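You operate a simulated robot arm through the tools that you are given. There is no shell and no other tool.

You are at the controls of a simulated robot arm. One attempt, no reset.

TASK
Find the weeping nut, let the pressure off, tighten it, wipe up and pump back to about 120 bar.
Fine: wipe the oil under it with the blue rag, rag back; release knob open first, shut at the end with the pressure held; leave the other nuts. What is to be rubbed or washed off counts as gone when no trace of it is left.

The check looks at the end state, three seconds after you hand in, the way a careful person would. Anything else that was tipped, shoved, dropped, spilled or broken makes it a failure.

THE ROBOT
A 6-joint arm with a two-finger gripper on a trunk, on a base that moves. Base frame: it is fixed to the floor where the robot stands at the start and does not move with it; the origin is under the middle of the robot, x ahead of it, y to its left, z up. Readings come in m, rad, newtons and seconds.
It reaches about 1.298 m from its shoulder. Its first joint turns from -2.601 to 2.601 rad. Places, roughly: blue rag [2.5, -2.75, 0.75]; pump handle [2, -2.6, 1.1]; release knob [2.1, -2.7, 1]. Payload 1.57 kg.
The tool frame sits at the grasp point between the pads (the TCP): z along the fingers, y along the line on which they close. The tips reach 0.021 m beyond it. The gripper opens to 0.07 m; its body begins 0.05 m behind the TCP.
Orientation is that of the tool frame in the base frame, as a unit quaternion [x, y, z, w]. With the fingers straight down and closing along the base's y, the tool's x points along the base's -x, its y along +y and its z along -z.

THE INTERFACE
- The arm moves only by the tool servo_tool. Its argument "steps" is one flat list of numbers, 7 for each row, row after row: the shift along the tool's x, y, z in cm, then the turn, a rotation vector about the tool's x, y, z in rad, then the finger opening in cm, from 0 to 7. In form: [tx, ty, tz, ax, ay, az, grip, tx, ty, tz, ax, ay, az, grip, ...]. A call has 1 to 20 rows; each row shifts and turns the commanded pose from where the row before left it, along the tool's axes as they then stand. A row lasts 0.2 s, in which the tool goes at most 0.05 m and 0.15 rad; a call with a longer step from one row to the next is refused whole, and so is a gripper value outside its range. Where a pose cannot be reached the arm comes as near as it can. A force on the tool above 40 N (or 10 N above the force at the start of the call, whichever is more), or a blocked arm, ends the call early, and 0.2 s more pass. Each finger travels about 0.0648 m/s and halts on what it meets, pressing with about 30 N; the grip force reading is that of the motor and also rises with nothing between the fingers. The clock runs only during rows and for 0.2 s after the last one: add rows that do not move to give the fingers time. It gives the time, the measured TCP pose, the force on the tool (base axes), the opening and the grip force at its end, in the units of the frame above (readings bear some noise), with the torque about the TCP (base axes, N m) and any sound that the robot's microphone picked up.
- Cameras (640 x 400 px; columns grow to the right, rows downward): "scene" is now at [0.0324, 0.1476, 1.8477]; the picture's right is [-0.13, -0.99, 0.00], its down [-0.69, 0.09, -0.72] and it looks along [0.72, -0.09, -0.69] (base axes); focal length 272 px, centre (320, 200). "wrist" rides on the gripper at [0.079, 0.004, -0.081] in the tool frame; the picture's right is [-0.05, 1.00, 0.00], its down [-0.67, -0.04, -0.74] and it looks along [-0.74, -0.04, 0.67] (tool axes); focal length 256 px, centre (320, 200). There is no depth. A picture from a camera that has moved, and an enlarged one, comes with that camera's place and axes in the base frame and with its lens.
- capture(camera): a new picture of that camera. The clock stands still meanwhile.
- lift_body(by): slides the trunk up (or, below 0, down) by that many m; the arm and the scene camera ride with it, the base frame stays. It gives what a move gives, with no picture.
- roll_base(legs): drives the robot by 1 to 6 legs, each [ahead, turn to the left] in m and rad, along the robot's own axes; the way and the turn of a leg run together, so that a leg with both is an arc; at most 1.5 m and 3.142 rad a leg. The arm and the cameras ride along, it lands a little off, and it stops where it bumps. It gives what a move gives.
- turn_head(pan, tilt): turns the head with the scene camera to pan (to the left, within 2.705 rad either way) and tilt (down, from -0.506 to 1.204), counted from straight ahead of the robot. It gives what a move gives.
- enlarge(camera, box): a new picture of the part [left, top, right, bottom] of that camera's present view, enlarged. The clock stands still meanwhile.
- finish_job(): hands the job in; it is judged then, once.

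Nothing tells you exact positions but the pictures and the camera data. Unless the task says otherwise, let go and move clear before handing in.

The tools are called after "Emit:" as a command line: name --argument value ..., lists and objects as JSON in quotes. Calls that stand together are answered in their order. servo_tool: Moves the arm, as the interface text tells. Its arguments: {"type":"object","properties":{"steps":{"type":"array"}},"required":["steps"]} The other tools are called the same way: lift_body (by) moves the trunk up or down; roll_base (legs) drives the base; turn_head (pan, tilt) turns the head that bears the scene camera; capture (camera) takes a picture; enlarge (camera, box) takes an enlarged picture of a part of a camera's view; finish_job () hands the job in.

At the start:

```text
t: 0.0
position: [0.6679, -0.2581, 1.1781]
tool_rot: [-0.006, 1.0, 0.0, 0.0]
contact_force: [-0.1, 0.0, -0.2]
wrist_torque: [-0.02, 0.02, 0.0]
finger_gap: 0.0702
grip_force: 0.0
trunk travel left (down, up): [-0.86, 0.11]
robot x, y, heading: [0.0001, -0.006, -0.003]
head pan, tilt (commanded): [-0.126, 0.763]
```

scene: 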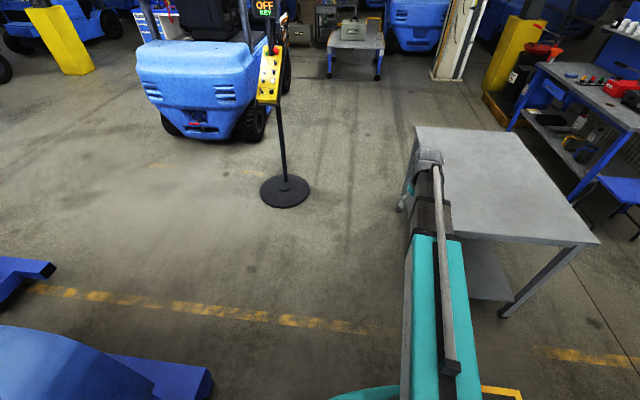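
wrist: 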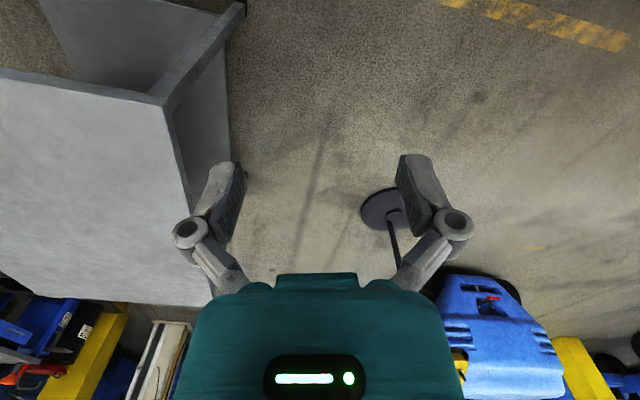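

I see a workshop with a table just ahead to the right; the pump bench should be off to the right at about [2, -2.6]. I'll turn the head that way first and look.

Emit:
turn_head --pan -0.9 --tilt 0.3

Emit:
capture --camera "scene"

```text
t: 1.1
position: [0.6681, -0.2583, 1.179]
tool_rot: [-0.006, 1.0, 0.0, 0.001]
contact_force: [0.1, 0.1, -0.3]
wrist_torque: [0.01, -0.01, 0.01]
finger_gap: 0.07
grip_force: 0.0
trunk travel left (down, up): [-0.86, 0.11]
robot x, y, heading: [-0.001, -0.0102, -0.003]
head pan, tilt (commanded): [-0.901, 0.3]
```

```text
taken
camera scene: at [0.0088, 0.0847, 1.889], right [-0.78, -0.62, 0.0], down [-0.18, 0.23, -0.96], along [0.59, -0.75, -0.3], focal length 272 px, centre (320, 200)
```

scene: 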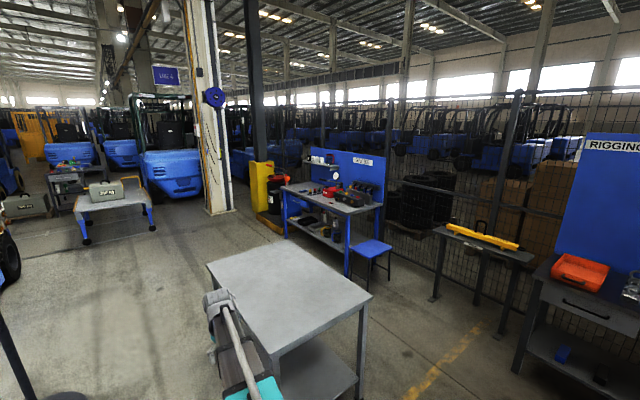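

The bench with red items near the picture centre lies where the pump handle is said to be. I'll zoom in on it.

Emit:
enlarge --camera "scene" --box '[260, 130, 420, 290]'

Emit:
enlarge --camera "scene" --box '[280, 140, 400, 220]'

```text
2.50 times, centred on (340, 210) of scene
camera zoom: at [0.0088, 0.0847, 1.889], right [-0.78, -0.62, 0.0], down [-0.18, 0.23, -0.96], along [0.59, -0.75, -0.3], focal length 681 px, centre (270, 175)
```

zoom: 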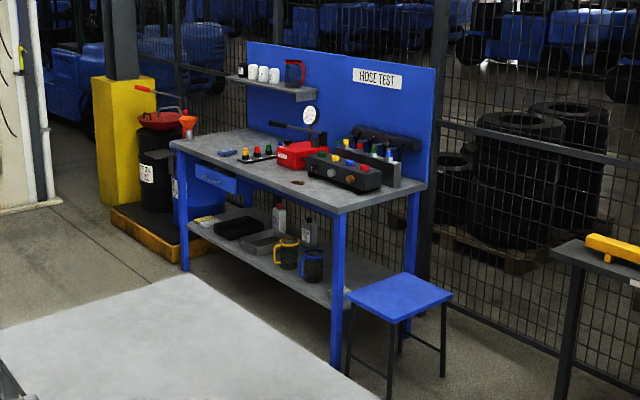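

```text
5.00 times, centred on (340, 180) of scene
camera zoom: at [0.0088, 0.0847, 1.889], right [-0.78, -0.62, 0.0], down [-0.18, 0.23, -0.96], along [0.59, -0.75, -0.3], focal length 1363 px, centre (220, 300)
```

zoom: 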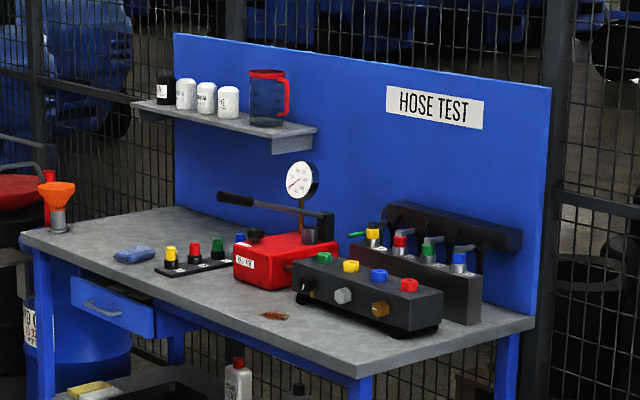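

The bench "HOSE TEST" holds a red pump with gauge and black lever, a rear manifold with four hoses and coloured nuts, a front block with coloured knobs, a small tool rack, the blue rag and an oil spot. I'll check the floor and my own footprint before driving.

Emit:
turn_head --pan -0.2 --tilt 1.2

Emit:
capture --camera "scene"

Emit:
turn_head --pan -0.2 --tilt 0.5

Emit:
capture --camera "scene"

```text
t: 2.3
position: [0.6673, -0.2592, 1.1788]
tool_rot: [-0.006, 1.0, 0.0, 0.001]
contact_force: [0.0, -0.2, -0.1]
wrist_torque: [0.03, 0.02, 0.0]
finger_gap: 0.0699
grip_force: 0.1
trunk travel left (down, up): [-0.86, 0.11]
robot x, y, heading: [-0.0036, -0.0067, 0.005]
head pan, tilt (commanded): [-0.201, 1.201]
```

```text
taken
camera scene: at [0.0056, 0.1467, 1.817], right [-0.2, -0.98, 0.0], down [-0.91, 0.19, -0.36], along [0.36, -0.07, -0.93], focal length 272 px, centre (320, 200)
```

scene: 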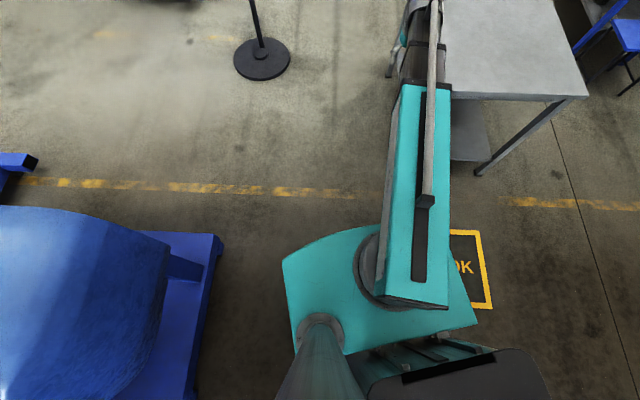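

```text
t: 3.4
position: [0.6681, -0.2585, 1.1777]
tool_rot: [-0.006, 1.0, 0.0, 0.001]
contact_force: [-0.1, -0.5, 0.2]
wrist_torque: [-0.01, -0.01, 0.0]
finger_gap: 0.0699
grip_force: 0.0
trunk travel left (down, up): [-0.86, 0.11]
robot x, y, heading: [-0.0041, -0.0074, -0.004]
head pan, tilt (commanded): [-0.201, 0.499]
```

```text
taken
camera scene: at [0.0399, 0.1397, 1.8706], right [-0.2, -0.98, 0.0], down [-0.47, 0.1, -0.88], along [0.86, -0.18, -0.48], focal length 272 px, centre (320, 200)
```

scene: 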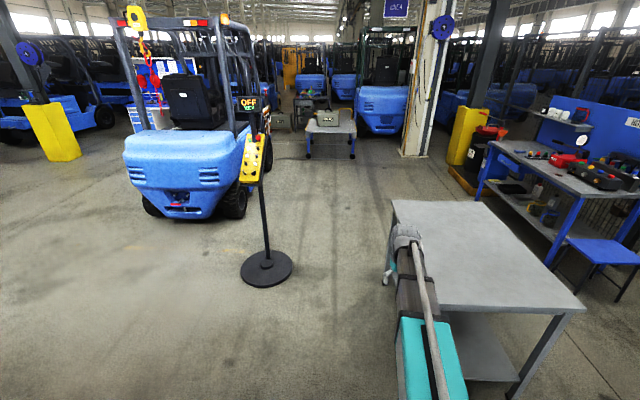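

The gap between the sign stand (about [2.13, 0.25]) and the grey table's corner (about [1.77, -0.82]) is some 0.87 m wide; the bench front faces about +y, turned a bit. I'll drive through that gap in stages, first half way.

Emit:
roll_base --legs '[[0, -0.21], [1.0, 0]]'

Emit:
turn_head --pan 0.3 --tilt 0.9

Emit:
capture --camera "scene"

Emit:
turn_head --pan -0.6 --tilt 0.9

Emit:
capture --camera "scene"

```text
t: 10.8
position: [1.5909, -0.5864, 1.1795]
tool_rot: [0.091, 0.996, 0.0, 0.0]
contact_force: [0.5, -0.2, -0.5]
wrist_torque: [0.04, 0.02, 0.02]
finger_gap: 0.0702
grip_force: 0.1
trunk travel left (down, up): [-0.86, 0.11]
robot x, y, heading: [0.9817, -0.2109, -0.199]
head pan, tilt (commanded): [-0.201, 0.499]
```

```text
t: 11.7
position: [1.5914, -0.5858, 1.1793]
tool_rot: [0.092, 0.996, 0.001, 0.0]
contact_force: [0.2, 0.7, -0.4]
wrist_torque: [0.0, 0.03, 0.01]
finger_gap: 0.0702
grip_force: 0.0
trunk travel left (down, up): [-0.86, 0.11]
robot x, y, heading: [0.9792, -0.2122, -0.197]
head pan, tilt (commanded): [0.3, 0.901]
```

```text
taken
camera scene: at [1.0443, -0.0285, 1.8369], right [0.1, -0.99, 0.0], down [-0.78, -0.08, -0.62], along [0.62, 0.06, -0.78], focal length 272 px, centre (320, 200)
```

scene: 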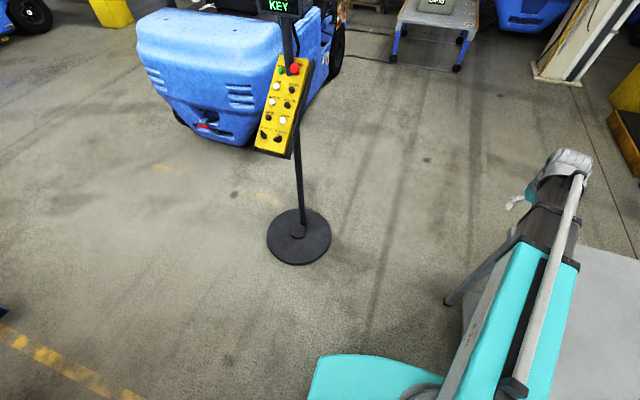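

```text
t: 12.9
position: [1.5915, -0.5867, 1.1774]
tool_rot: [0.091, 0.996, 0.0, 0.0]
contact_force: [-0.9, -0.4, -0.5]
wrist_torque: [-0.01, 0.01, -0.03]
finger_gap: 0.0702
grip_force: 0.0
trunk travel left (down, up): [-0.86, 0.11]
robot x, y, heading: [0.979, -0.2106, -0.197]
head pan, tilt (commanded): [-0.6, 0.901]
```

```text
taken
camera scene: at [1.0218, -0.0901, 1.8368], right [-0.72, -0.7, 0.0], down [-0.55, 0.56, -0.62], along [0.43, -0.45, -0.78], focal length 272 px, centre (320, 200)
```

scene: 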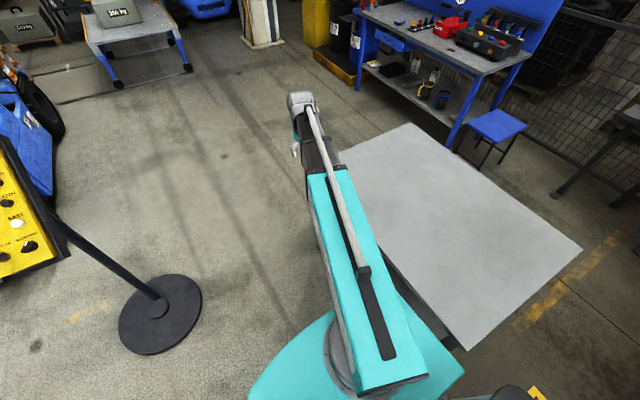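

Stand and table corner are confirmed, and I'm lined up with the middle of the gap. I'll go on through it, then turn to face the bench.

Emit:
roll_base --legs '[[0.9, 0], [0.82, 0]]'

Emit:
turn_head --pan -1.3 --tilt 0.5

Emit:
capture --camera "scene"

```text
t: 23.5
position: [3.2845, -0.8955, 1.1787]
tool_rot: [0.082, 0.997, 0.0, -0.001]
contact_force: [1.0, -1.0, 0.7]
wrist_torque: [-0.01, -0.01, 0.0]
finger_gap: 0.0699
grip_force: 0.1
trunk travel left (down, up): [-0.86, 0.11]
robot x, y, heading: [2.6644, -0.5332, -0.179]
head pan, tilt (commanded): [-0.6, 0.901]
```

```text
t: 24.6
position: [3.2839, -0.8951, 1.1782]
tool_rot: [0.081, 0.997, 0.0, 0.0]
contact_force: [-0.4, -0.1, -0.3]
wrist_torque: [0.01, -0.02, -0.01]
finger_gap: 0.0701
grip_force: 0.0
trunk travel left (down, up): [-0.86, 0.11]
robot x, y, heading: [2.6666, -0.5315, -0.18]
head pan, tilt (commanded): [-1.3, 0.499]
```

```text
taken
camera scene: at [2.6598, -0.449, 1.8706], right [-1.0, -0.09, 0.0], down [-0.04, 0.48, -0.88], along [0.08, -0.87, -0.48], focal length 272 px, centre (320, 200)
```

scene: 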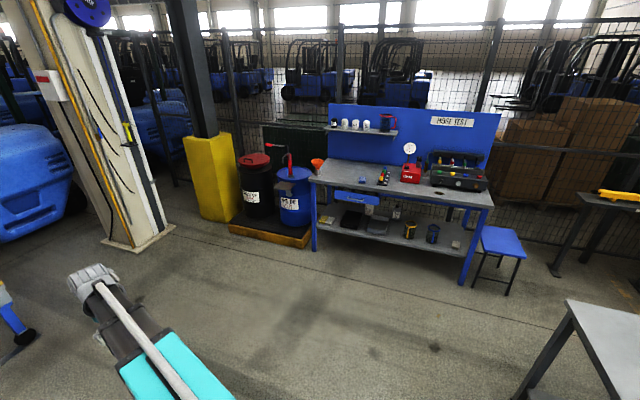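

I'm through the gap; the bench front runs from about [2.94, -2.72] to [1.52, -2.38], top at about 0.82 m. I'll turn to face it and drive most of the way.

Emit:
roll_base --legs '[[0, -1.629], [0.7, 0]]'

Emit:
turn_head --pan -0.15 --tilt 0.65

Emit:
capture --camera "scene"

```text
t: 35.0
position: [2.0948, -1.7847, 1.1784]
tool_rot: [0.785, 0.62, 0.0, 0.001]
contact_force: [0.3, -1.2, -0.1]
wrist_torque: [0.0, -0.05, -0.02]
finger_gap: 0.0703
grip_force: 0.1
trunk travel left (down, up): [-0.86, 0.11]
robot x, y, heading: [2.5078, -1.1948, -1.825]
head pan, tilt (commanded): [-1.3, 0.499]
```

```text
t: 36.4
position: [2.0946, -1.7838, 1.1778]
tool_rot: [0.785, 0.62, 0.0, 0.001]
contact_force: [-0.1, -0.2, -1.5]
wrist_torque: [-0.02, -0.02, 0.02]
finger_gap: 0.0699
grip_force: 0.1
trunk travel left (down, up): [-0.86, 0.11]
robot x, y, heading: [2.5137, -1.1935, -1.819]
head pan, tilt (commanded): [-0.15, 0.649]
```

```text
taken
camera scene: at [2.6488, -1.2759, 1.8573], right [-0.92, 0.39, 0.0], down [0.24, 0.56, -0.8], along [-0.31, -0.73, -0.6], focal length 272 px, centre (320, 200)
```

scene: 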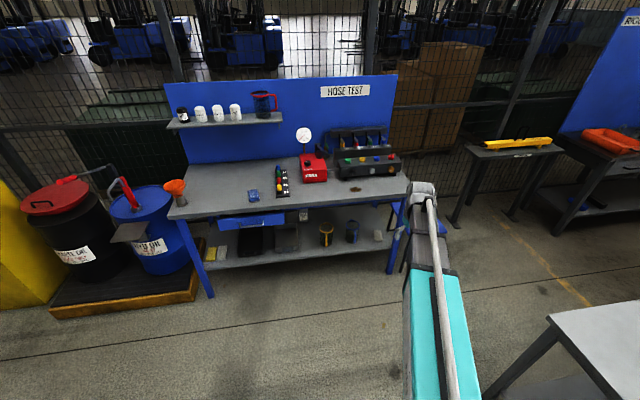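

The whole bench is in view now. I'll zoom in to find which nut is wet and read the gauge.

Emit:
enlarge --camera "scene" --box '[280, 110, 410, 210]'

Emit:
enlarge --camera "scene" --box '[230, 120, 330, 220]'

Emit:
enlarge --camera "scene" --box '[325, 115, 405, 200]'

```text
4.00 times, centred on (345, 160) of scene
camera zoom: at [2.6488, -1.2759, 1.8573], right [-0.92, 0.39, 0.0], down [0.24, 0.56, -0.8], along [-0.31, -0.73, -0.6], focal length 1090 px, centre (220, 360)
```

zoom: 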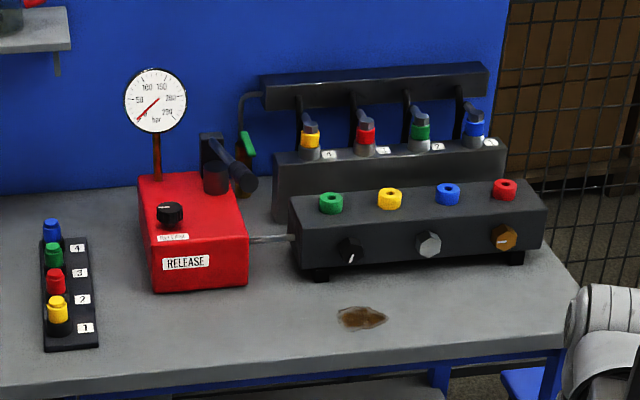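

```text
4.00 times, centred on (280, 170) of scene
camera zoom: at [2.6488, -1.2759, 1.8573], right [-0.92, 0.39, 0.0], down [0.24, 0.56, -0.8], along [-0.31, -0.73, -0.6], focal length 1090 px, centre (480, 320)
```

zoom: 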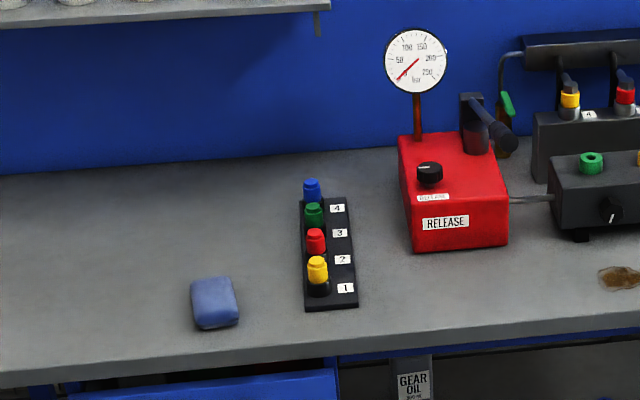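

```text
4.71 times, centred on (365, 158) of scene
camera zoom: at [2.6488, -1.2759, 1.8573], right [-0.92, 0.39, 0.0], down [0.24, 0.56, -0.8], along [-0.31, -0.73, -0.6], focal length 1282 px, centre (108, 400)
```

zoom: 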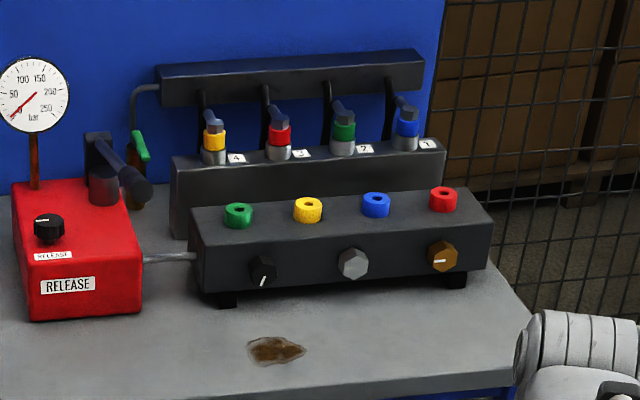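

The gauge pump (release knob on its top), the front block with four coloured ring-knobs and front hex fittings, the rear block with four hose nuts and the oil spot are visible. I'll roll closer, to about 0.65 m from the bench edge, opposite the pump.

Emit:
roll_base --legs '[[0, -0.235], [0.64, 0], [0, 0.235]]'

Emit:
turn_head --pan -0.1 --tilt 0.75

Emit:
capture --camera "scene"

```text
t: 42.9
position: [1.7938, -2.3511, 1.1789]
tool_rot: [0.784, 0.62, 0.0, 0.001]
contact_force: [-0.5, -0.3, 0.7]
wrist_torque: [-0.03, 0.0, 0.02]
finger_gap: 0.0698
grip_force: 0.1
trunk travel left (down, up): [-0.86, 0.11]
robot x, y, heading: [2.2032, -1.7624, -1.834]
head pan, tilt (commanded): [-0.15, 0.649]
```

```text
t: 43.6
position: [1.7943, -2.3503, 1.1786]
tool_rot: [0.785, 0.62, 0.0, 0.0]
contact_force: [-0.1, -0.6, 0.1]
wrist_torque: [-0.01, 0.01, 0.02]
finger_gap: 0.0701
grip_force: 0.0
trunk travel left (down, up): [-0.86, 0.11]
robot x, y, heading: [2.2033, -1.761, -1.834]
head pan, tilt (commanded): [-0.099, 0.75]
```

```text
taken
camera scene: at [2.3466, -1.841, 1.8488], right [-0.94, 0.35, 0.0], down [0.24, 0.64, -0.73], along [-0.26, -0.68, -0.68], focal length 272 px, centre (320, 200)
```

scene: 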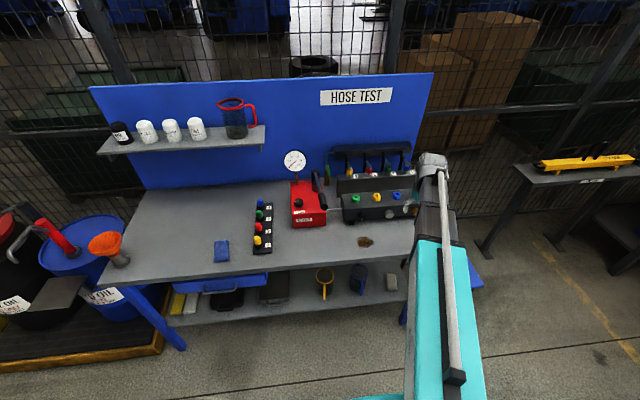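

I'm in position, about 0.65 m from the bench. Now close-up views of the manifold, gauge and wrist camera.

Emit:
enlarge --camera "scene" --box '[280, 145, 360, 245]'

Emit:
enlarge --camera "scene" --box '[335, 140, 425, 255]'

Emit:
enlarge --camera "scene" --box '[280, 145, 310, 175]'

Emit:
capture --camera "wrist"

```text
4.00 times, centred on (320, 195) of scene
camera zoom: at [2.3466, -1.841, 1.8488], right [-0.94, 0.35, 0.0], down [0.24, 0.64, -0.73], along [-0.26, -0.68, -0.68], focal length 1090 px, centre (320, 220)
```

zoom: 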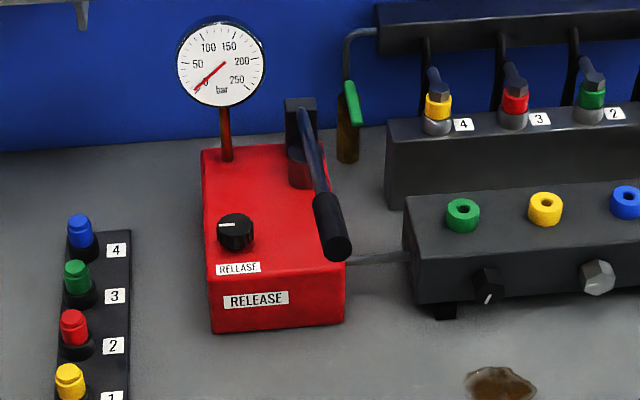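

```text
3.48 times, centred on (380, 198) of scene
camera zoom: at [2.3466, -1.841, 1.8488], right [-0.94, 0.35, 0.0], down [0.24, 0.64, -0.73], along [-0.26, -0.68, -0.68], focal length 948 px, centre (111, 209)
```

zoom: 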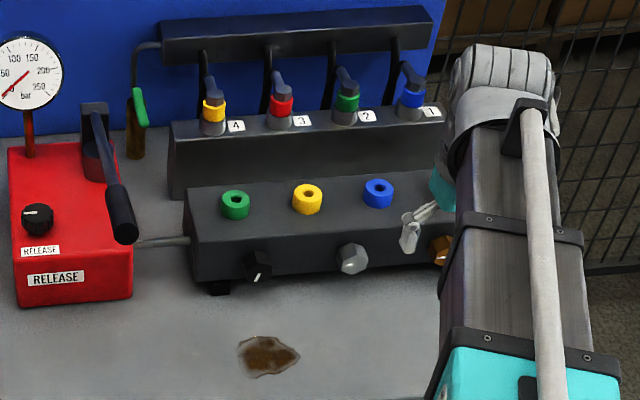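

```text
13.33 times, centred on (295, 160) of scene
camera zoom: at [2.3466, -1.841, 1.8488], right [-0.94, 0.35, 0.0], down [0.24, 0.64, -0.73], along [-0.26, -0.68, -0.68], focal length 3634 px, centre (653, 733)
```

zoom: 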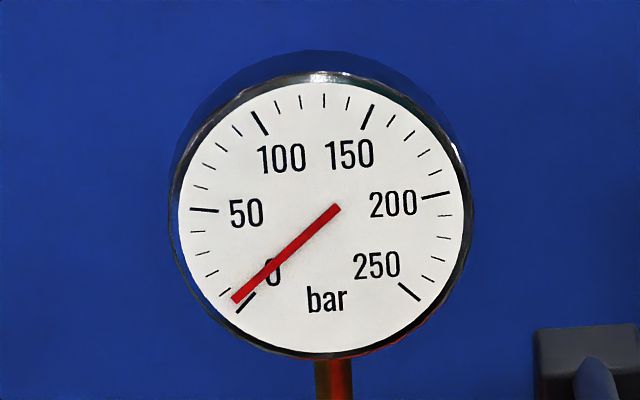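

```text
taken
camera wrist: at [1.8161, -2.2747, 1.2608], right [0.96, -0.28, 0.0], down [-0.19, -0.64, 0.74], along [-0.21, -0.71, -0.67], focal length 256 px, centre (320, 200)
```

wrist: 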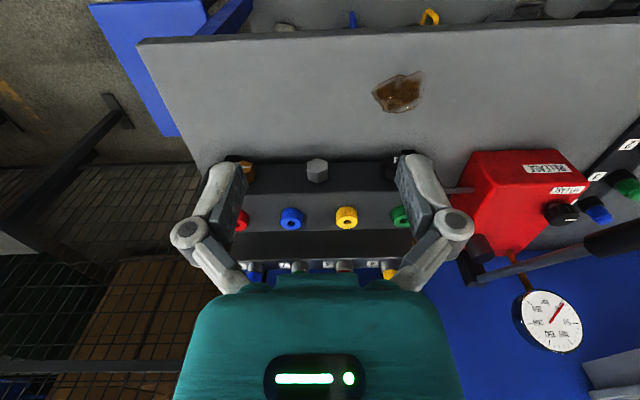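

The gauge shows only a few bar above zero. I'll zoom hard on the nuts, the front fittings and the oil.

Emit:
enlarge --camera "scene" --box '[335, 180, 395, 220]'

Emit:
enlarge --camera "scene" --box '[335, 150, 420, 190]'

Emit:
enlarge --camera "scene" --box '[345, 200, 400, 260]'

Emit:
enlarge --camera "wrist" --box '[220, 60, 480, 280]'

Emit:
enlarge --camera "scene" --box '[205, 190, 285, 270]'

```text
10.00 times, centred on (365, 200) of scene
camera zoom: at [2.3466, -1.841, 1.8488], right [-0.94, 0.35, 0.0], down [0.24, 0.64, -0.73], along [-0.26, -0.68, -0.68], focal length 2725 px, centre (-130, 200)
```

zoom: 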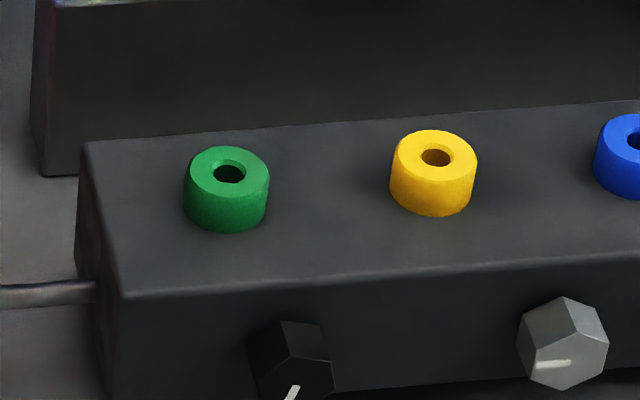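

```text
7.53 times, centred on (378, 170) of scene
camera zoom: at [2.3466, -1.841, 1.8488], right [-0.94, 0.35, 0.0], down [0.24, 0.64, -0.73], along [-0.26, -0.68, -0.68], focal length 2052 px, centre (-113, 426)
```

zoom: 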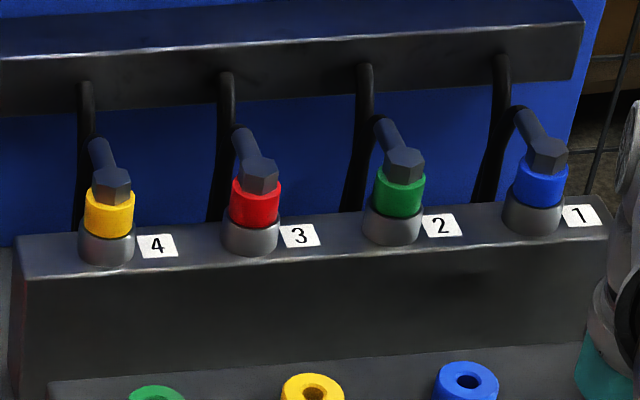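

```text
6.67 times, centred on (372, 230) of scene
camera zoom: at [2.3466, -1.841, 1.8488], right [-0.94, 0.35, 0.0], down [0.24, 0.64, -0.73], along [-0.26, -0.68, -0.68], focal length 1817 px, centre (-30, 0)
```

zoom: 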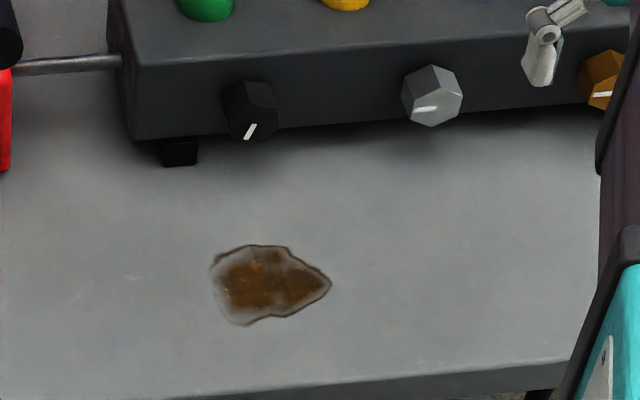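

```text
1.82 times, centred on (350, 170) of wrist
camera zoom: at [1.8161, -2.2747, 1.2608], right [0.96, -0.28, 0.0], down [-0.19, -0.64, 0.74], along [-0.21, -0.71, -0.67], focal length 465 px, centre (266, 254)
```

zoom: 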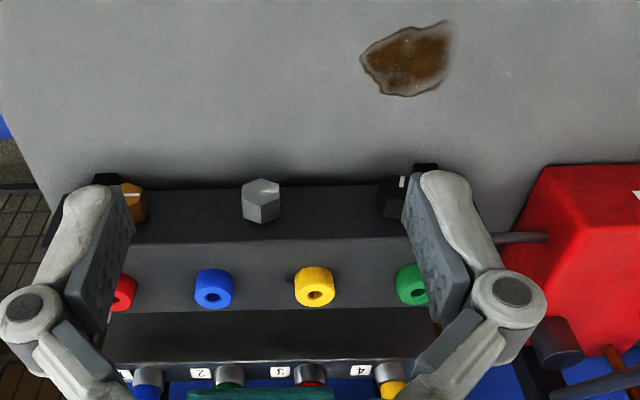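

```text
5.00 times, centred on (245, 230) of scene
camera zoom: at [2.3466, -1.841, 1.8488], right [-0.94, 0.35, 0.0], down [0.24, 0.64, -0.73], along [-0.26, -0.68, -0.68], focal length 1363 px, centre (695, 50)
```

zoom: 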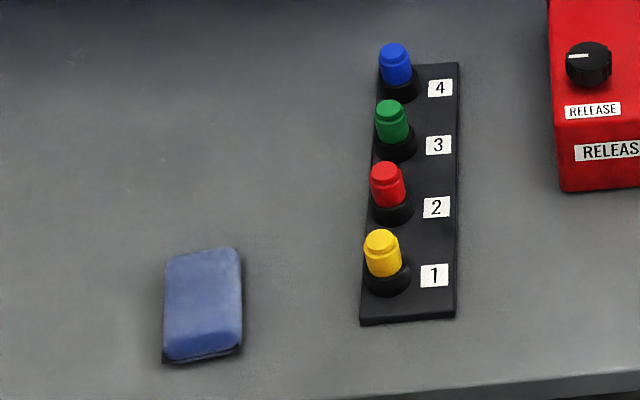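

The dark hex fitting at the left of the front block sits right behind the oil patch, and its white mark stands askew compared with the steel and brass ones, so it is my suspect for the weeping nut. I'll bring the wrist camera over the pump and then look at the nuts from closer.

Emit:
servo_tool --steps '[0, 0, -5, 0, 0, 0, 7, 0, 0, -5, 0, 0, 0, 7, 0, 5, 0, 0, 0, 0, 7, 0, 5, 0, 0, 0, 0, 7, 0, 5, 0, 0, 0, 0, 7, 0, 5, 0, 0, 0, 0, 7, 0, 5, 0, 0, 0, 0, 7, 0, 5, 0, 0, 0, 0, 7, 0, 5, 0, 0, 0, 0, 7, 0, 4.7, 0, 0, 0, 0, 7, -4.2, 0, 0, 0, 0, 0, 7, -4.2, 0, 0, 0, 0, 0, 7]'

Emit:
capture --camera "wrist"

Emit:
capture --camera "scene"

```text
t: 46.2
position: [2.1606, -2.5254, 1.1788]
tool_rot: [0.784, 0.62, 0.0, 0.0]
contact_force: [-0.3, -0.2, -0.5]
wrist_torque: [-0.01, -0.02, 0.04]
finger_gap: 0.0698
grip_force: 0.0
out of reach, approached as far as the arm can: row 1, 2
trunk travel left (down, up): [-0.86, 0.11]
robot x, y, heading: [2.2028, -1.763, -1.836]
head pan, tilt (commanded): [-0.099, 0.75]
```

```text
taken
camera wrist: at [2.1828, -2.4488, 1.2605], right [0.96, -0.28, 0.0], down [-0.19, -0.64, 0.74], along [-0.21, -0.71, -0.67], focal length 256 px, centre (320, 200)
```

wrist: 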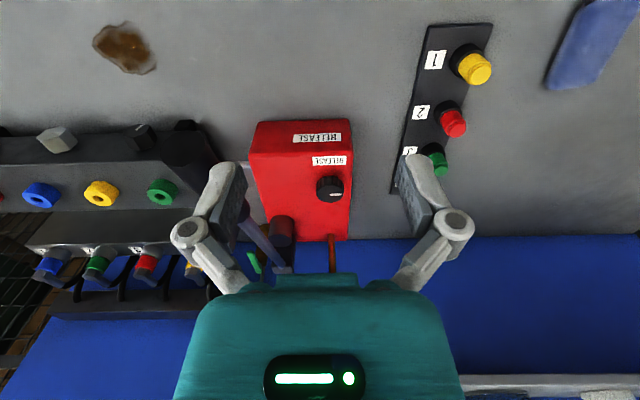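

```text
taken
camera scene: at [2.3466, -1.8417, 1.8487], right [-0.94, 0.35, 0.0], down [0.24, 0.64, -0.73], along [-0.26, -0.68, -0.68], focal length 272 px, centre (320, 200)
```

scene: 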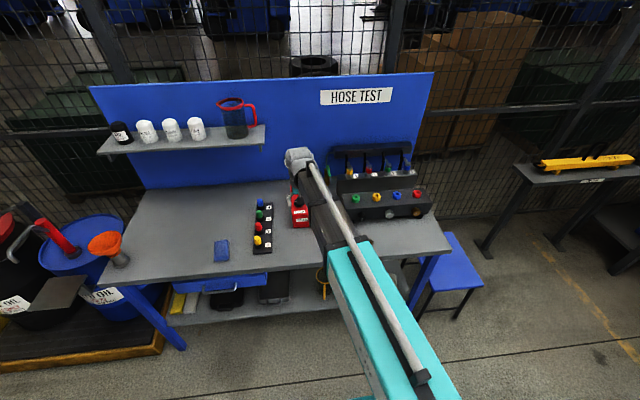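

The knob, lever and rack are clear in the wrist view; the arm couldn't rise at this trunk height, so I'll use the trunk for height. I'll enlarge the knob and nut areas from here.

Emit:
enlarge --camera "wrist" --box '[230, 110, 400, 280]'

Emit:
enlarge --camera "wrist" --box '[0, 0, 230, 200]'

Emit:
enlarge --camera "scene" --box '[340, 180, 440, 240]'

Emit:
lift_body --by 0.1

```text
2.35 times, centred on (315, 195) of wrist
camera zoom: at [2.1828, -2.4488, 1.2605], right [0.96, -0.28, 0.0], down [-0.19, -0.64, 0.74], along [-0.21, -0.71, -0.67], focal length 602 px, centre (332, 212)
```

zoom: 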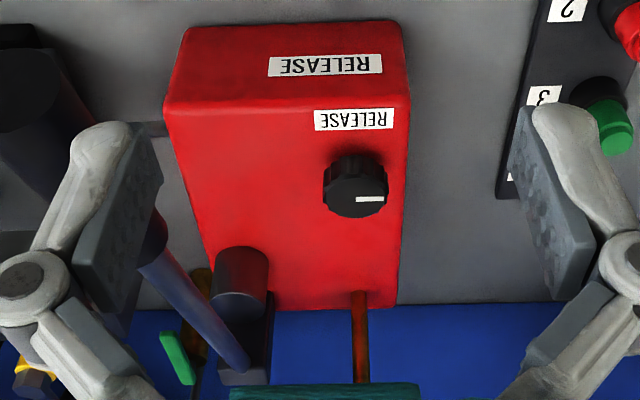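

```text
2.00 times, centred on (115, 100) of wrist
camera zoom: at [2.1828, -2.4488, 1.2605], right [0.96, -0.28, 0.0], down [-0.19, -0.64, 0.74], along [-0.21, -0.71, -0.67], focal length 512 px, centre (730, 400)
```

zoom: 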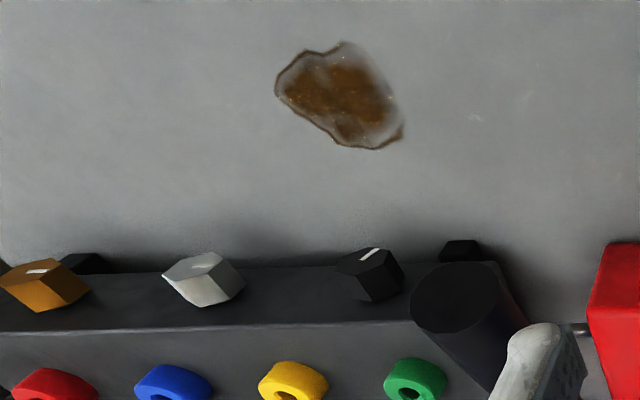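

```text
6.40 times, centred on (390, 210) of scene
camera zoom: at [2.3466, -1.8417, 1.8487], right [-0.94, 0.35, 0.0], down [0.24, 0.64, -0.73], along [-0.26, -0.68, -0.68], focal length 1744 px, centre (-128, 136)
```

zoom: 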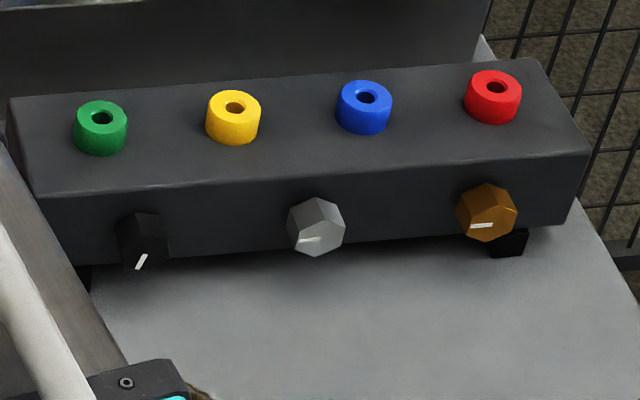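

```text
t: 47.5
position: [2.162, -2.5233, 1.2788]
tool_rot: [0.784, 0.621, 0.0, 0.0]
contact_force: [0.2, 0.0, -0.1]
wrist_torque: [0.01, 0.0, 0.02]
finger_gap: 0.0699
grip_force: 0.2
trunk travel left (down, up): [-0.96, 0.01]
robot x, y, heading: [2.2026, -1.7612, -1.828]
head pan, tilt (commanded): [-0.099, 0.75]
```

The dark nut's mark points down-left while the other two marks lie level, so the dark left nut is loose and needs a clockwise turn of about 50–60°. First the release knob: it stands at about [2.115, -2.737], top near 0.975; I'll turn the wrist so the fingers close across the bench depth with the camera to the left.

Emit:
servo_tool --steps '[0, 0, 0, 0, 0, 0.1473, 7, 0, 0, 0, 0, 0, 0.1473, 7, 0, 0, 0, 0, 0, 0.1473, 7, 0, 0, 0, 0, 0, 0.1473, 7, 0, 0, 0, 0, 0, 0.1473, 7, 0, 0, 0, 0, 0, 0.1473, 7, 0, 0, 0, 0, 0, 0.1473, 7, 0, 0, 0, 0, 0, 0.1473, 7, 0, 0, 0, 0, 0, 0.1473, 7, 0, 0, 0, 0, 0, 0.1473, 7, 0, 0, 0, 0, 0, 0.1473, 7, 0, 0, 0, 0, 0, 0.1473, 7, 0, 0, 0, 0, 0, 0.1473, 7, 0, 0, 0, 0, 0, 0.1473, 7, 0, 0, 0, 0, 0, 0.1473, 7, 0, 0, 0, 0, 0, 0.1473, 7]'

Emit:
capture --camera "wrist"

Emit:
capture --camera "scene"

```text
t: 50.9
position: [2.1626, -2.5239, 1.2792]
tool_rot: [0.873, -0.488, 0.0, 0.0]
contact_force: [-0.5, -0.1, 0.3]
wrist_torque: [-0.02, -0.02, 0.01]
finger_gap: 0.0699
grip_force: 0.0
trunk travel left (down, up): [-0.96, 0.01]
robot x, y, heading: [2.2038, -1.7612, -1.834]
head pan, tilt (commanded): [-0.099, 0.75]
```

```text
taken
camera wrist: at [2.1987, -2.594, 1.3608], right [-0.88, -0.48, 0.0], down [-0.32, 0.59, 0.74], along [-0.36, 0.66, -0.67], focal length 256 px, centre (320, 200)
```

wrist: 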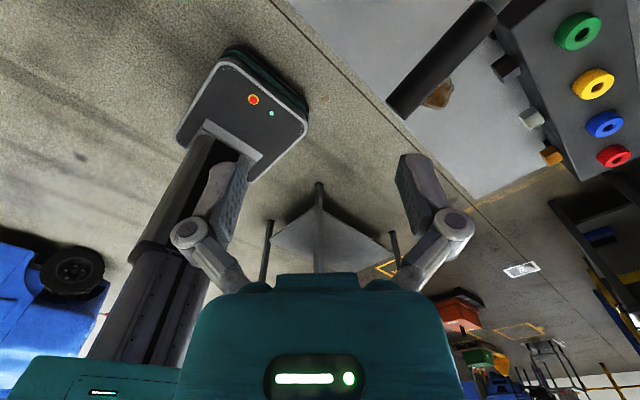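

```text
taken
camera scene: at [2.347, -1.841, 1.9487], right [-0.94, 0.35, 0.0], down [0.24, 0.64, -0.73], along [-0.26, -0.68, -0.68], focal length 272 px, centre (320, 200)
```

scene: 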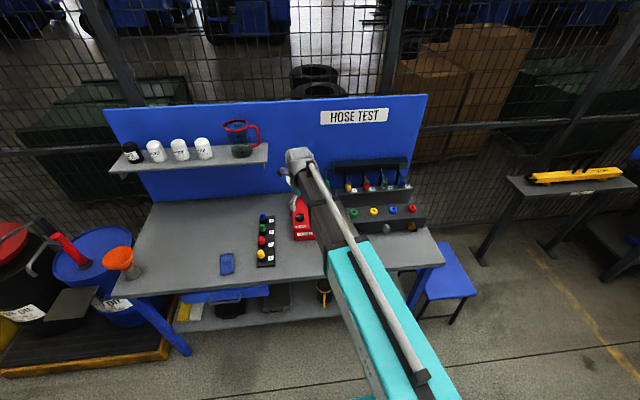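

The wrist turns freely. I'll set it at about 110°, move over the knob at height and check the alignment.

Emit:
servo_tool --steps '[0, 0, 0, 0, 0, -0.1454, 7, 0, 0, 0, 0, 0, -0.1454, 7, 0, 0, 0, 0, 0, -0.1454, 7, 1.56, 4.08, 0, 0, 0, 0, 7, 1.56, 4.08, 0, 0, 0, 0, 7, 1.56, 4.08, 0, 0, 0, 0, 7, 1.56, 4.08, 0, 0, 0, 0, 7, 1.56, 4.08, 0, 0, 0, 0, 7, 0, 0, 0, 0, 0, 0, 7]'

Emit:
capture --camera "wrist"

Emit:
enlarge --camera "scene" --box '[260, 120, 380, 260]'

```text
t: 52.9
position: [2.1143, -2.7355, 1.2787]
tool_rot: [0.958, -0.287, 0.0, 0.0]
contact_force: [-0.1, 0.0, 0.0]
wrist_torque: [0.0, -0.01, -0.01]
finger_gap: 0.0699
grip_force: 0.0
trunk travel left (down, up): [-0.96, 0.01]
robot x, y, heading: [2.2003, -1.7592, -1.828]
head pan, tilt (commanded): [-0.099, 0.75]
```

```text
taken
camera wrist: at [2.1779, -2.7831, 1.3613], right [-0.59, -0.81, 0.0], down [-0.54, 0.4, 0.74], along [-0.6, 0.44, -0.67], focal length 256 px, centre (320, 200)
```

wrist: 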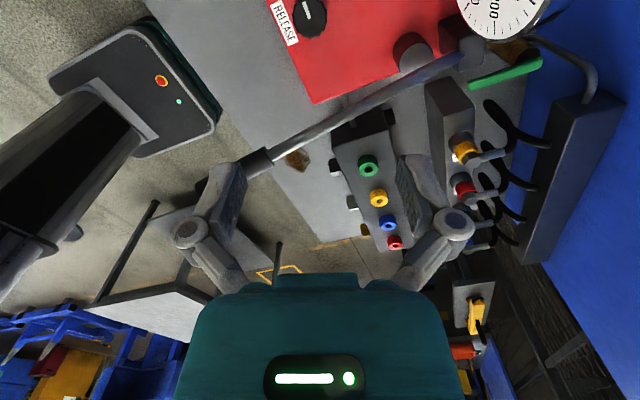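

```text
2.86 times, centred on (320, 190) of scene
camera zoom: at [2.3472, -1.8401, 1.9488], right [-0.94, 0.35, 0.0], down [0.24, 0.64, -0.73], along [-0.26, -0.68, -0.68], focal length 779 px, centre (320, 229)
```

zoom: 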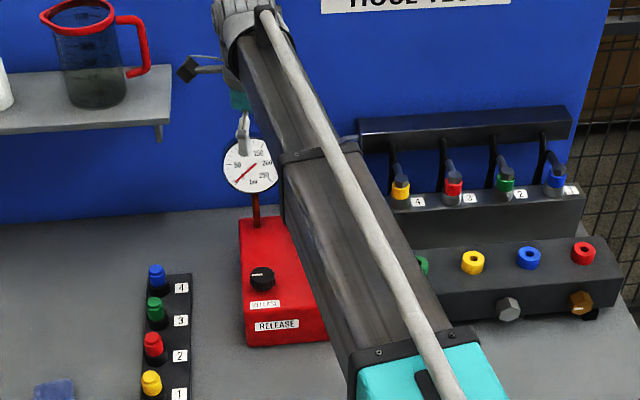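

The knob shows at the top of the wrist view, a little nearer the robot than reckoned. I'll zoom in to fix its centre.

Emit:
enlarge --camera "wrist" --box '[250, 0, 380, 80]'

Emit:
enlarge --camera "scene" --box '[285, 170, 325, 230]'

```text
4.92 times, centred on (315, 40) of wrist
camera zoom: at [2.1779, -2.7831, 1.3613], right [-0.59, -0.81, 0.0], down [-0.54, 0.4, 0.74], along [-0.6, 0.44, -0.67], focal length 1260 px, centre (345, 988)
```

zoom: 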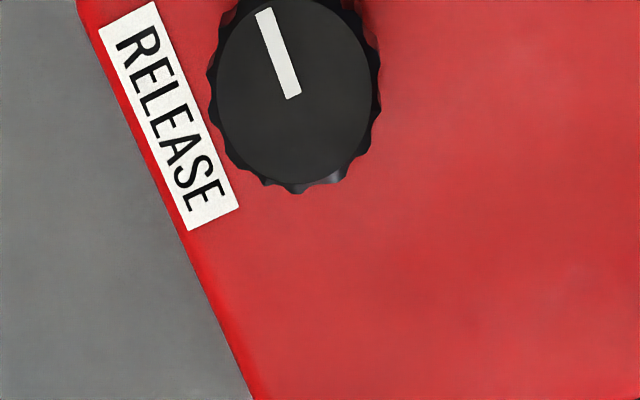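

```text
6.67 times, centred on (305, 200) of scene
camera zoom: at [2.3472, -1.8401, 1.9488], right [-0.94, 0.35, 0.0], down [0.24, 0.64, -0.73], along [-0.26, -0.68, -0.68], focal length 1817 px, centre (420, 200)
```

zoom: 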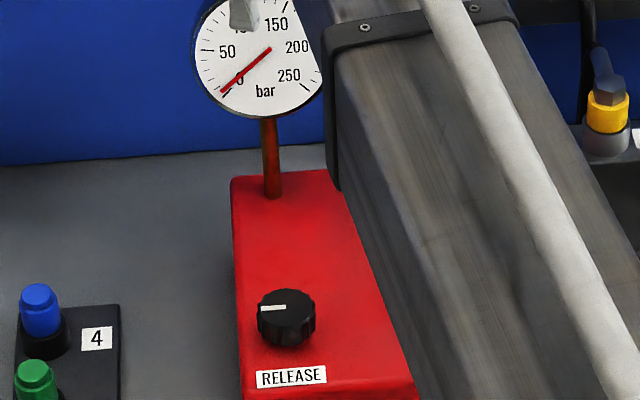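

The knob centre is at about (2.117, -2.723), top 0.98, diameter 44 mm. Before descending I want to see how the arm's boom lies relative to the pump lever.

Emit:
turn_head --pan -0.15 --tilt 1.0

Emit:
capture --camera "scene"

Emit:
servo_tool --steps '[-0.46, -1.19, 0, 0, 0, 0, 7, 0, 0, 3, 0, 0, 0, 7, 0, 0, 3, 0, 0, 0, 7, 0, 0, 3, 0, 0, 0, 7, 0, 0, 0, 0, 0, 0, 7]'

Emit:
capture --camera "scene"

Emit:
capture --camera "wrist"

```text
t: 53.7
position: [2.115, -2.7361, 1.2791]
tool_rot: [0.958, -0.287, 0.0, 0.0]
contact_force: [0.1, -0.4, -0.3]
wrist_torque: [0.02, 0.03, 0.0]
finger_gap: 0.07
grip_force: 0.2
trunk travel left (down, up): [-0.96, 0.01]
robot x, y, heading: [2.2028, -1.7626, -1.832]
head pan, tilt (commanded): [-0.15, 1.0]
```

```text
taken
camera scene: at [2.3485, -1.8273, 1.9296], right [-0.92, 0.4, 0.0], down [0.34, 0.77, -0.54], along [-0.22, -0.5, -0.84], focal length 272 px, centre (320, 200)
```

scene: 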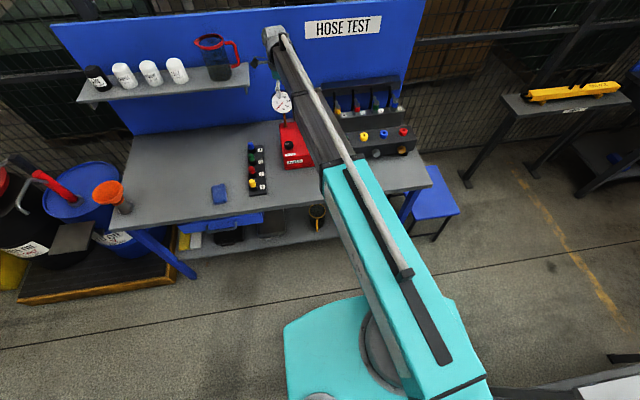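

```text
t: 54.9
position: [2.1157, -2.7243, 1.2784]
tool_rot: [0.958, -0.287, 0.0, 0.0]
contact_force: [-0.1, 0.2, 0.1]
wrist_torque: [0.01, 0.01, 0.01]
finger_gap: 0.0698
grip_force: 0.1
out of reach, approached as far as the arm can: row 2, 3, 4
trunk travel left (down, up): [-0.96, 0.01]
robot x, y, heading: [2.2015, -1.7596, -1.83]
head pan, tilt (commanded): [-0.15, 1.0]
```

```text
taken
camera scene: at [2.3485, -1.8273, 1.9296], right [-0.92, 0.4, 0.0], down [0.34, 0.77, -0.54], along [-0.22, -0.49, -0.84], focal length 272 px, centre (320, 200)
```

scene: 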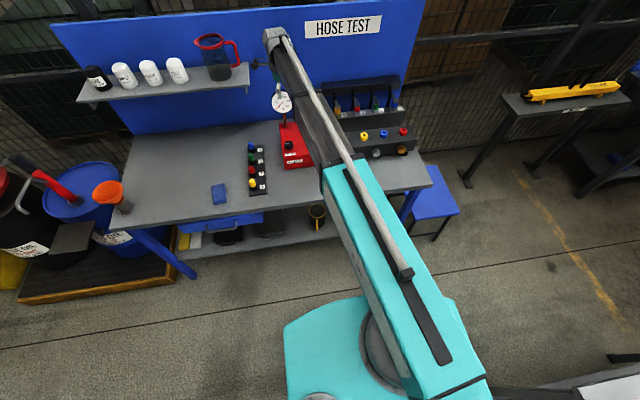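

```text
taken
camera wrist: at [2.1798, -2.7717, 1.3608], right [-0.59, -0.81, 0.0], down [-0.54, 0.4, 0.74], along [-0.6, 0.44, -0.67], focal length 256 px, centre (320, 200)
```

wrist: 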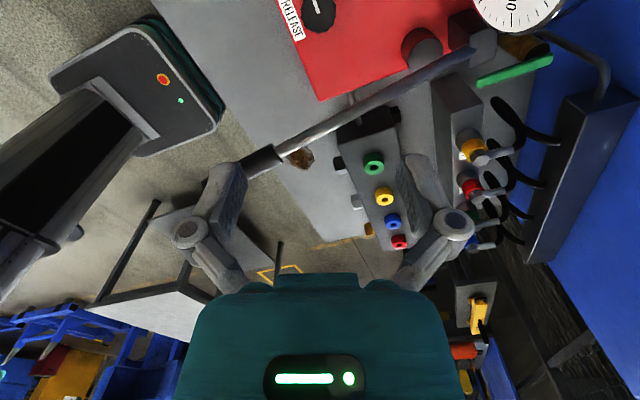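

This arm is a horizontal telescoping boom, so height comes only from the trunk, and the boom would pass right beside the lever if I worked on the knob from here. I'll pull the tool back and shift the base about 0.4 m to the left so the boom comes in from the left of the lever.

Emit:
servo_tool --steps '[-1.47, -4.03, 0, 0, 0, 0, 7, -1.47, -4.03, 0, 0, 0, 0, 7, -1.47, -4.03, 0, 0, 0, 0, 7, -1.47, -4.03, 0, 0, 0, 0, 7, -1.47, -4.03, 0, 0, 0, 0, 7, -1.47, -4.03, 0, 0, 0, 0, 7, -1.47, -4.03, 0, 0, 0, 0, 7]'

Emit:
turn_head --pan 1.3 --tilt 0.8

Emit:
capture --camera "scene"

```text
t: 56.5
position: [2.184, -2.4302, 1.2787]
tool_rot: [0.958, -0.287, 0.0, 0.0]
contact_force: [-0.6, 0.1, 0.5]
wrist_torque: [0.02, -0.02, 0.02]
finger_gap: 0.0701
grip_force: 0.1
trunk travel left (down, up): [-0.96, 0.01]
robot x, y, heading: [2.2014, -1.7605, -1.834]
head pan, tilt (commanded): [-0.15, 1.0]
```

```text
t: 58.0
position: [2.1844, -2.4327, 1.2785]
tool_rot: [0.958, -0.286, 0.0, 0.0]
contact_force: [0.3, 0.4, 0.1]
wrist_torque: [-0.04, -0.04, -0.01]
finger_gap: 0.0703
grip_force: 0.0
trunk travel left (down, up): [-0.96, 0.01]
robot x, y, heading: [2.1985, -1.7585, -1.835]
head pan, tilt (commanded): [1.3, 0.799]
```

```text
taken
camera scene: at [2.4459, -1.8044, 1.9447], right [-0.51, -0.86, 0.0], down [-0.62, 0.36, -0.7], along [0.6, -0.35, -0.72], focal length 272 px, centre (320, 200)
```

scene: 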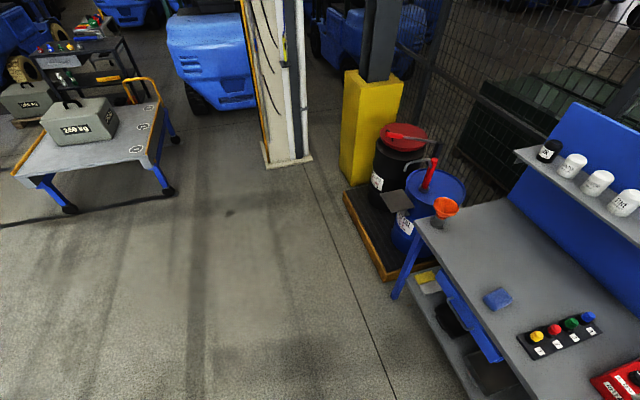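

The floor to the left is free. I'll shift the base left by turning, driving 0.42 m and turning back.

Emit:
roll_base --legs '[[0, 1.571], [0.42, 0], [0, -1.571]]'

Emit:
turn_head --pan 0.1 --tilt 0.85

Emit:
capture --camera "scene"

Emit:
capture --camera "wrist"

```text
t: 72.5
position: [2.6008, -2.5426, 1.2784]
tool_rot: [0.959, -0.284, 0.0, 0.0]
contact_force: [-0.7, 0.1, -0.5]
wrist_torque: [0.01, -0.01, 0.02]
finger_gap: 0.0701
grip_force: 0.1
trunk travel left (down, up): [-0.96, 0.01]
robot x, y, heading: [2.6362, -1.874, -1.819]
head pan, tilt (commanded): [1.3, 0.799]
```

```text
t: 73.9
position: [2.6004, -2.5412, 1.2785]
tool_rot: [0.958, -0.285, 0.0, -0.001]
contact_force: [-0.5, -1.3, 0.5]
wrist_torque: [0.0, -0.01, -0.01]
finger_gap: 0.07
grip_force: 0.0
trunk travel left (down, up): [-0.96, 0.01]
robot x, y, heading: [2.6366, -1.8779, -1.826]
head pan, tilt (commanded): [0.099, 0.85]
```

```text
taken
camera scene: at [2.7984, -1.9543, 1.9407], right [-0.99, 0.15, 0.0], down [0.11, 0.74, -0.66], along [-0.1, -0.65, -0.75], focal length 272 px, centre (320, 200)
```

scene: 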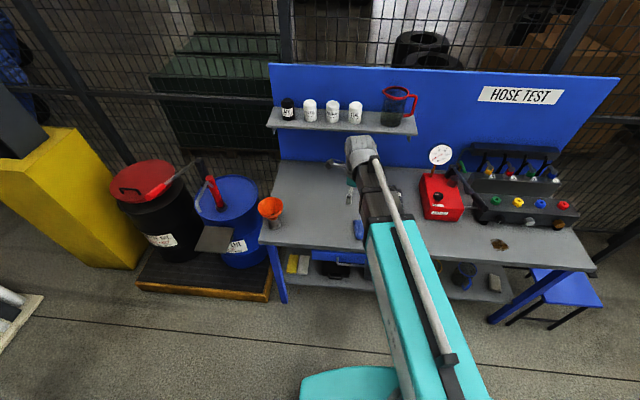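

```text
taken
camera wrist: at [2.6639, -2.5887, 1.3609], right [-0.59, -0.81, 0.0], down [-0.54, 0.39, 0.75], along [-0.6, 0.44, -0.67], focal length 256 px, centre (320, 200)
```

wrist: 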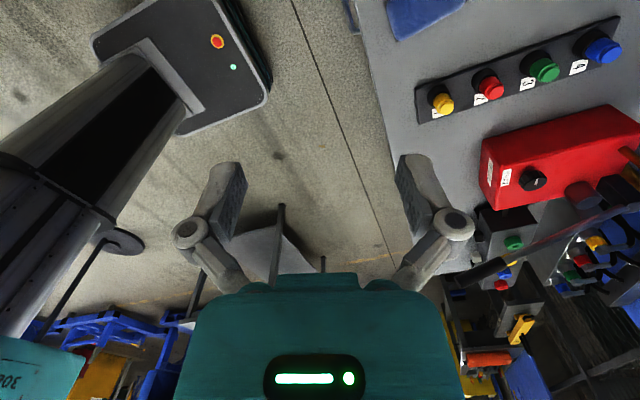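

The base is now at about (2.637, -1.878) and the boom comes in from the left. Moving the tool above the knob and checking alignment with the wrist camera.

Emit:
servo_tool --steps '[-2.78, 3.782, 0, 0, 0, 0, 7, -2.78, 3.782, 0, 0, 0, 0, 7, -2.78, 3.782, 0, 0, 0, 0, 7, -2.78, 3.782, 0, 0, 0, 0, 7, -2.78, 3.782, 0, 0, 0, 0, 7, -2.78, 3.782, 0, 0, 0, 0, 7, -2.78, 3.782, 0, 0, 0, 0, 7, -2.78, 3.782, 0, 0, 0, 0, 7, -2.78, 3.782, 0, 0, 0, 0, 7, -2.78, 3.782, 0, 0, 0, 0, 7, -2.78, 3.782, 0, 0, 0, 0, 7, 0, 0, 0, 0, 0, 0, 7]'

Emit:
enlarge --camera "wrist" --box '[230, 0, 410, 112]'

Emit:
capture --camera "scene"

```text
t: 76.5
position: [2.1208, -2.7225, 1.2793]
tool_rot: [0.959, -0.284, 0.0, 0.001]
contact_force: [-0.3, 0.4, -0.2]
wrist_torque: [-0.05, 0.0, 0.01]
finger_gap: 0.0702
grip_force: 0.1
trunk travel left (down, up): [-0.96, 0.01]
robot x, y, heading: [2.6396, -1.878, -1.818]
head pan, tilt (commanded): [0.099, 0.85]
```

```text
3.56 times, centred on (320, 56) of wrist
camera zoom: at [2.1839, -2.7688, 1.3612], right [-0.59, -0.81, 0.0], down [-0.54, 0.39, 0.75], along [-0.6, 0.44, -0.67], focal length 910 px, centre (320, 712)
```

zoom: 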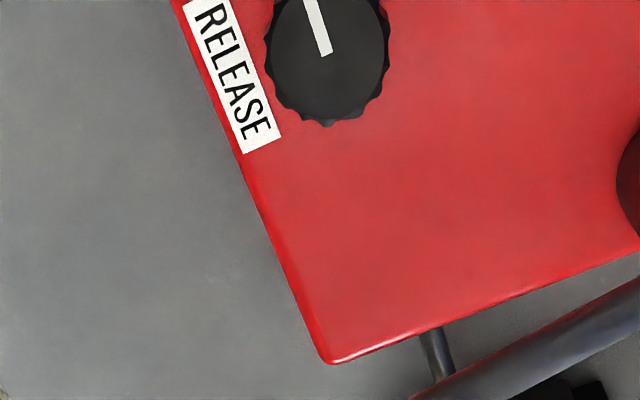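

```text
taken
camera scene: at [2.7988, -1.9539, 1.9407], right [-0.99, 0.15, 0.0], down [0.11, 0.74, -0.66], along [-0.1, -0.65, -0.75], focal length 272 px, centre (320, 200)
```

scene: 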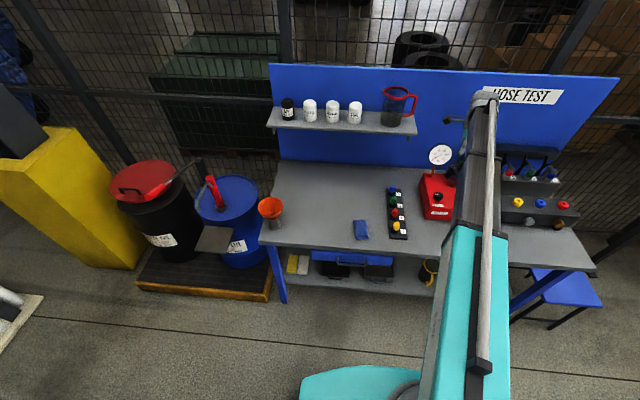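

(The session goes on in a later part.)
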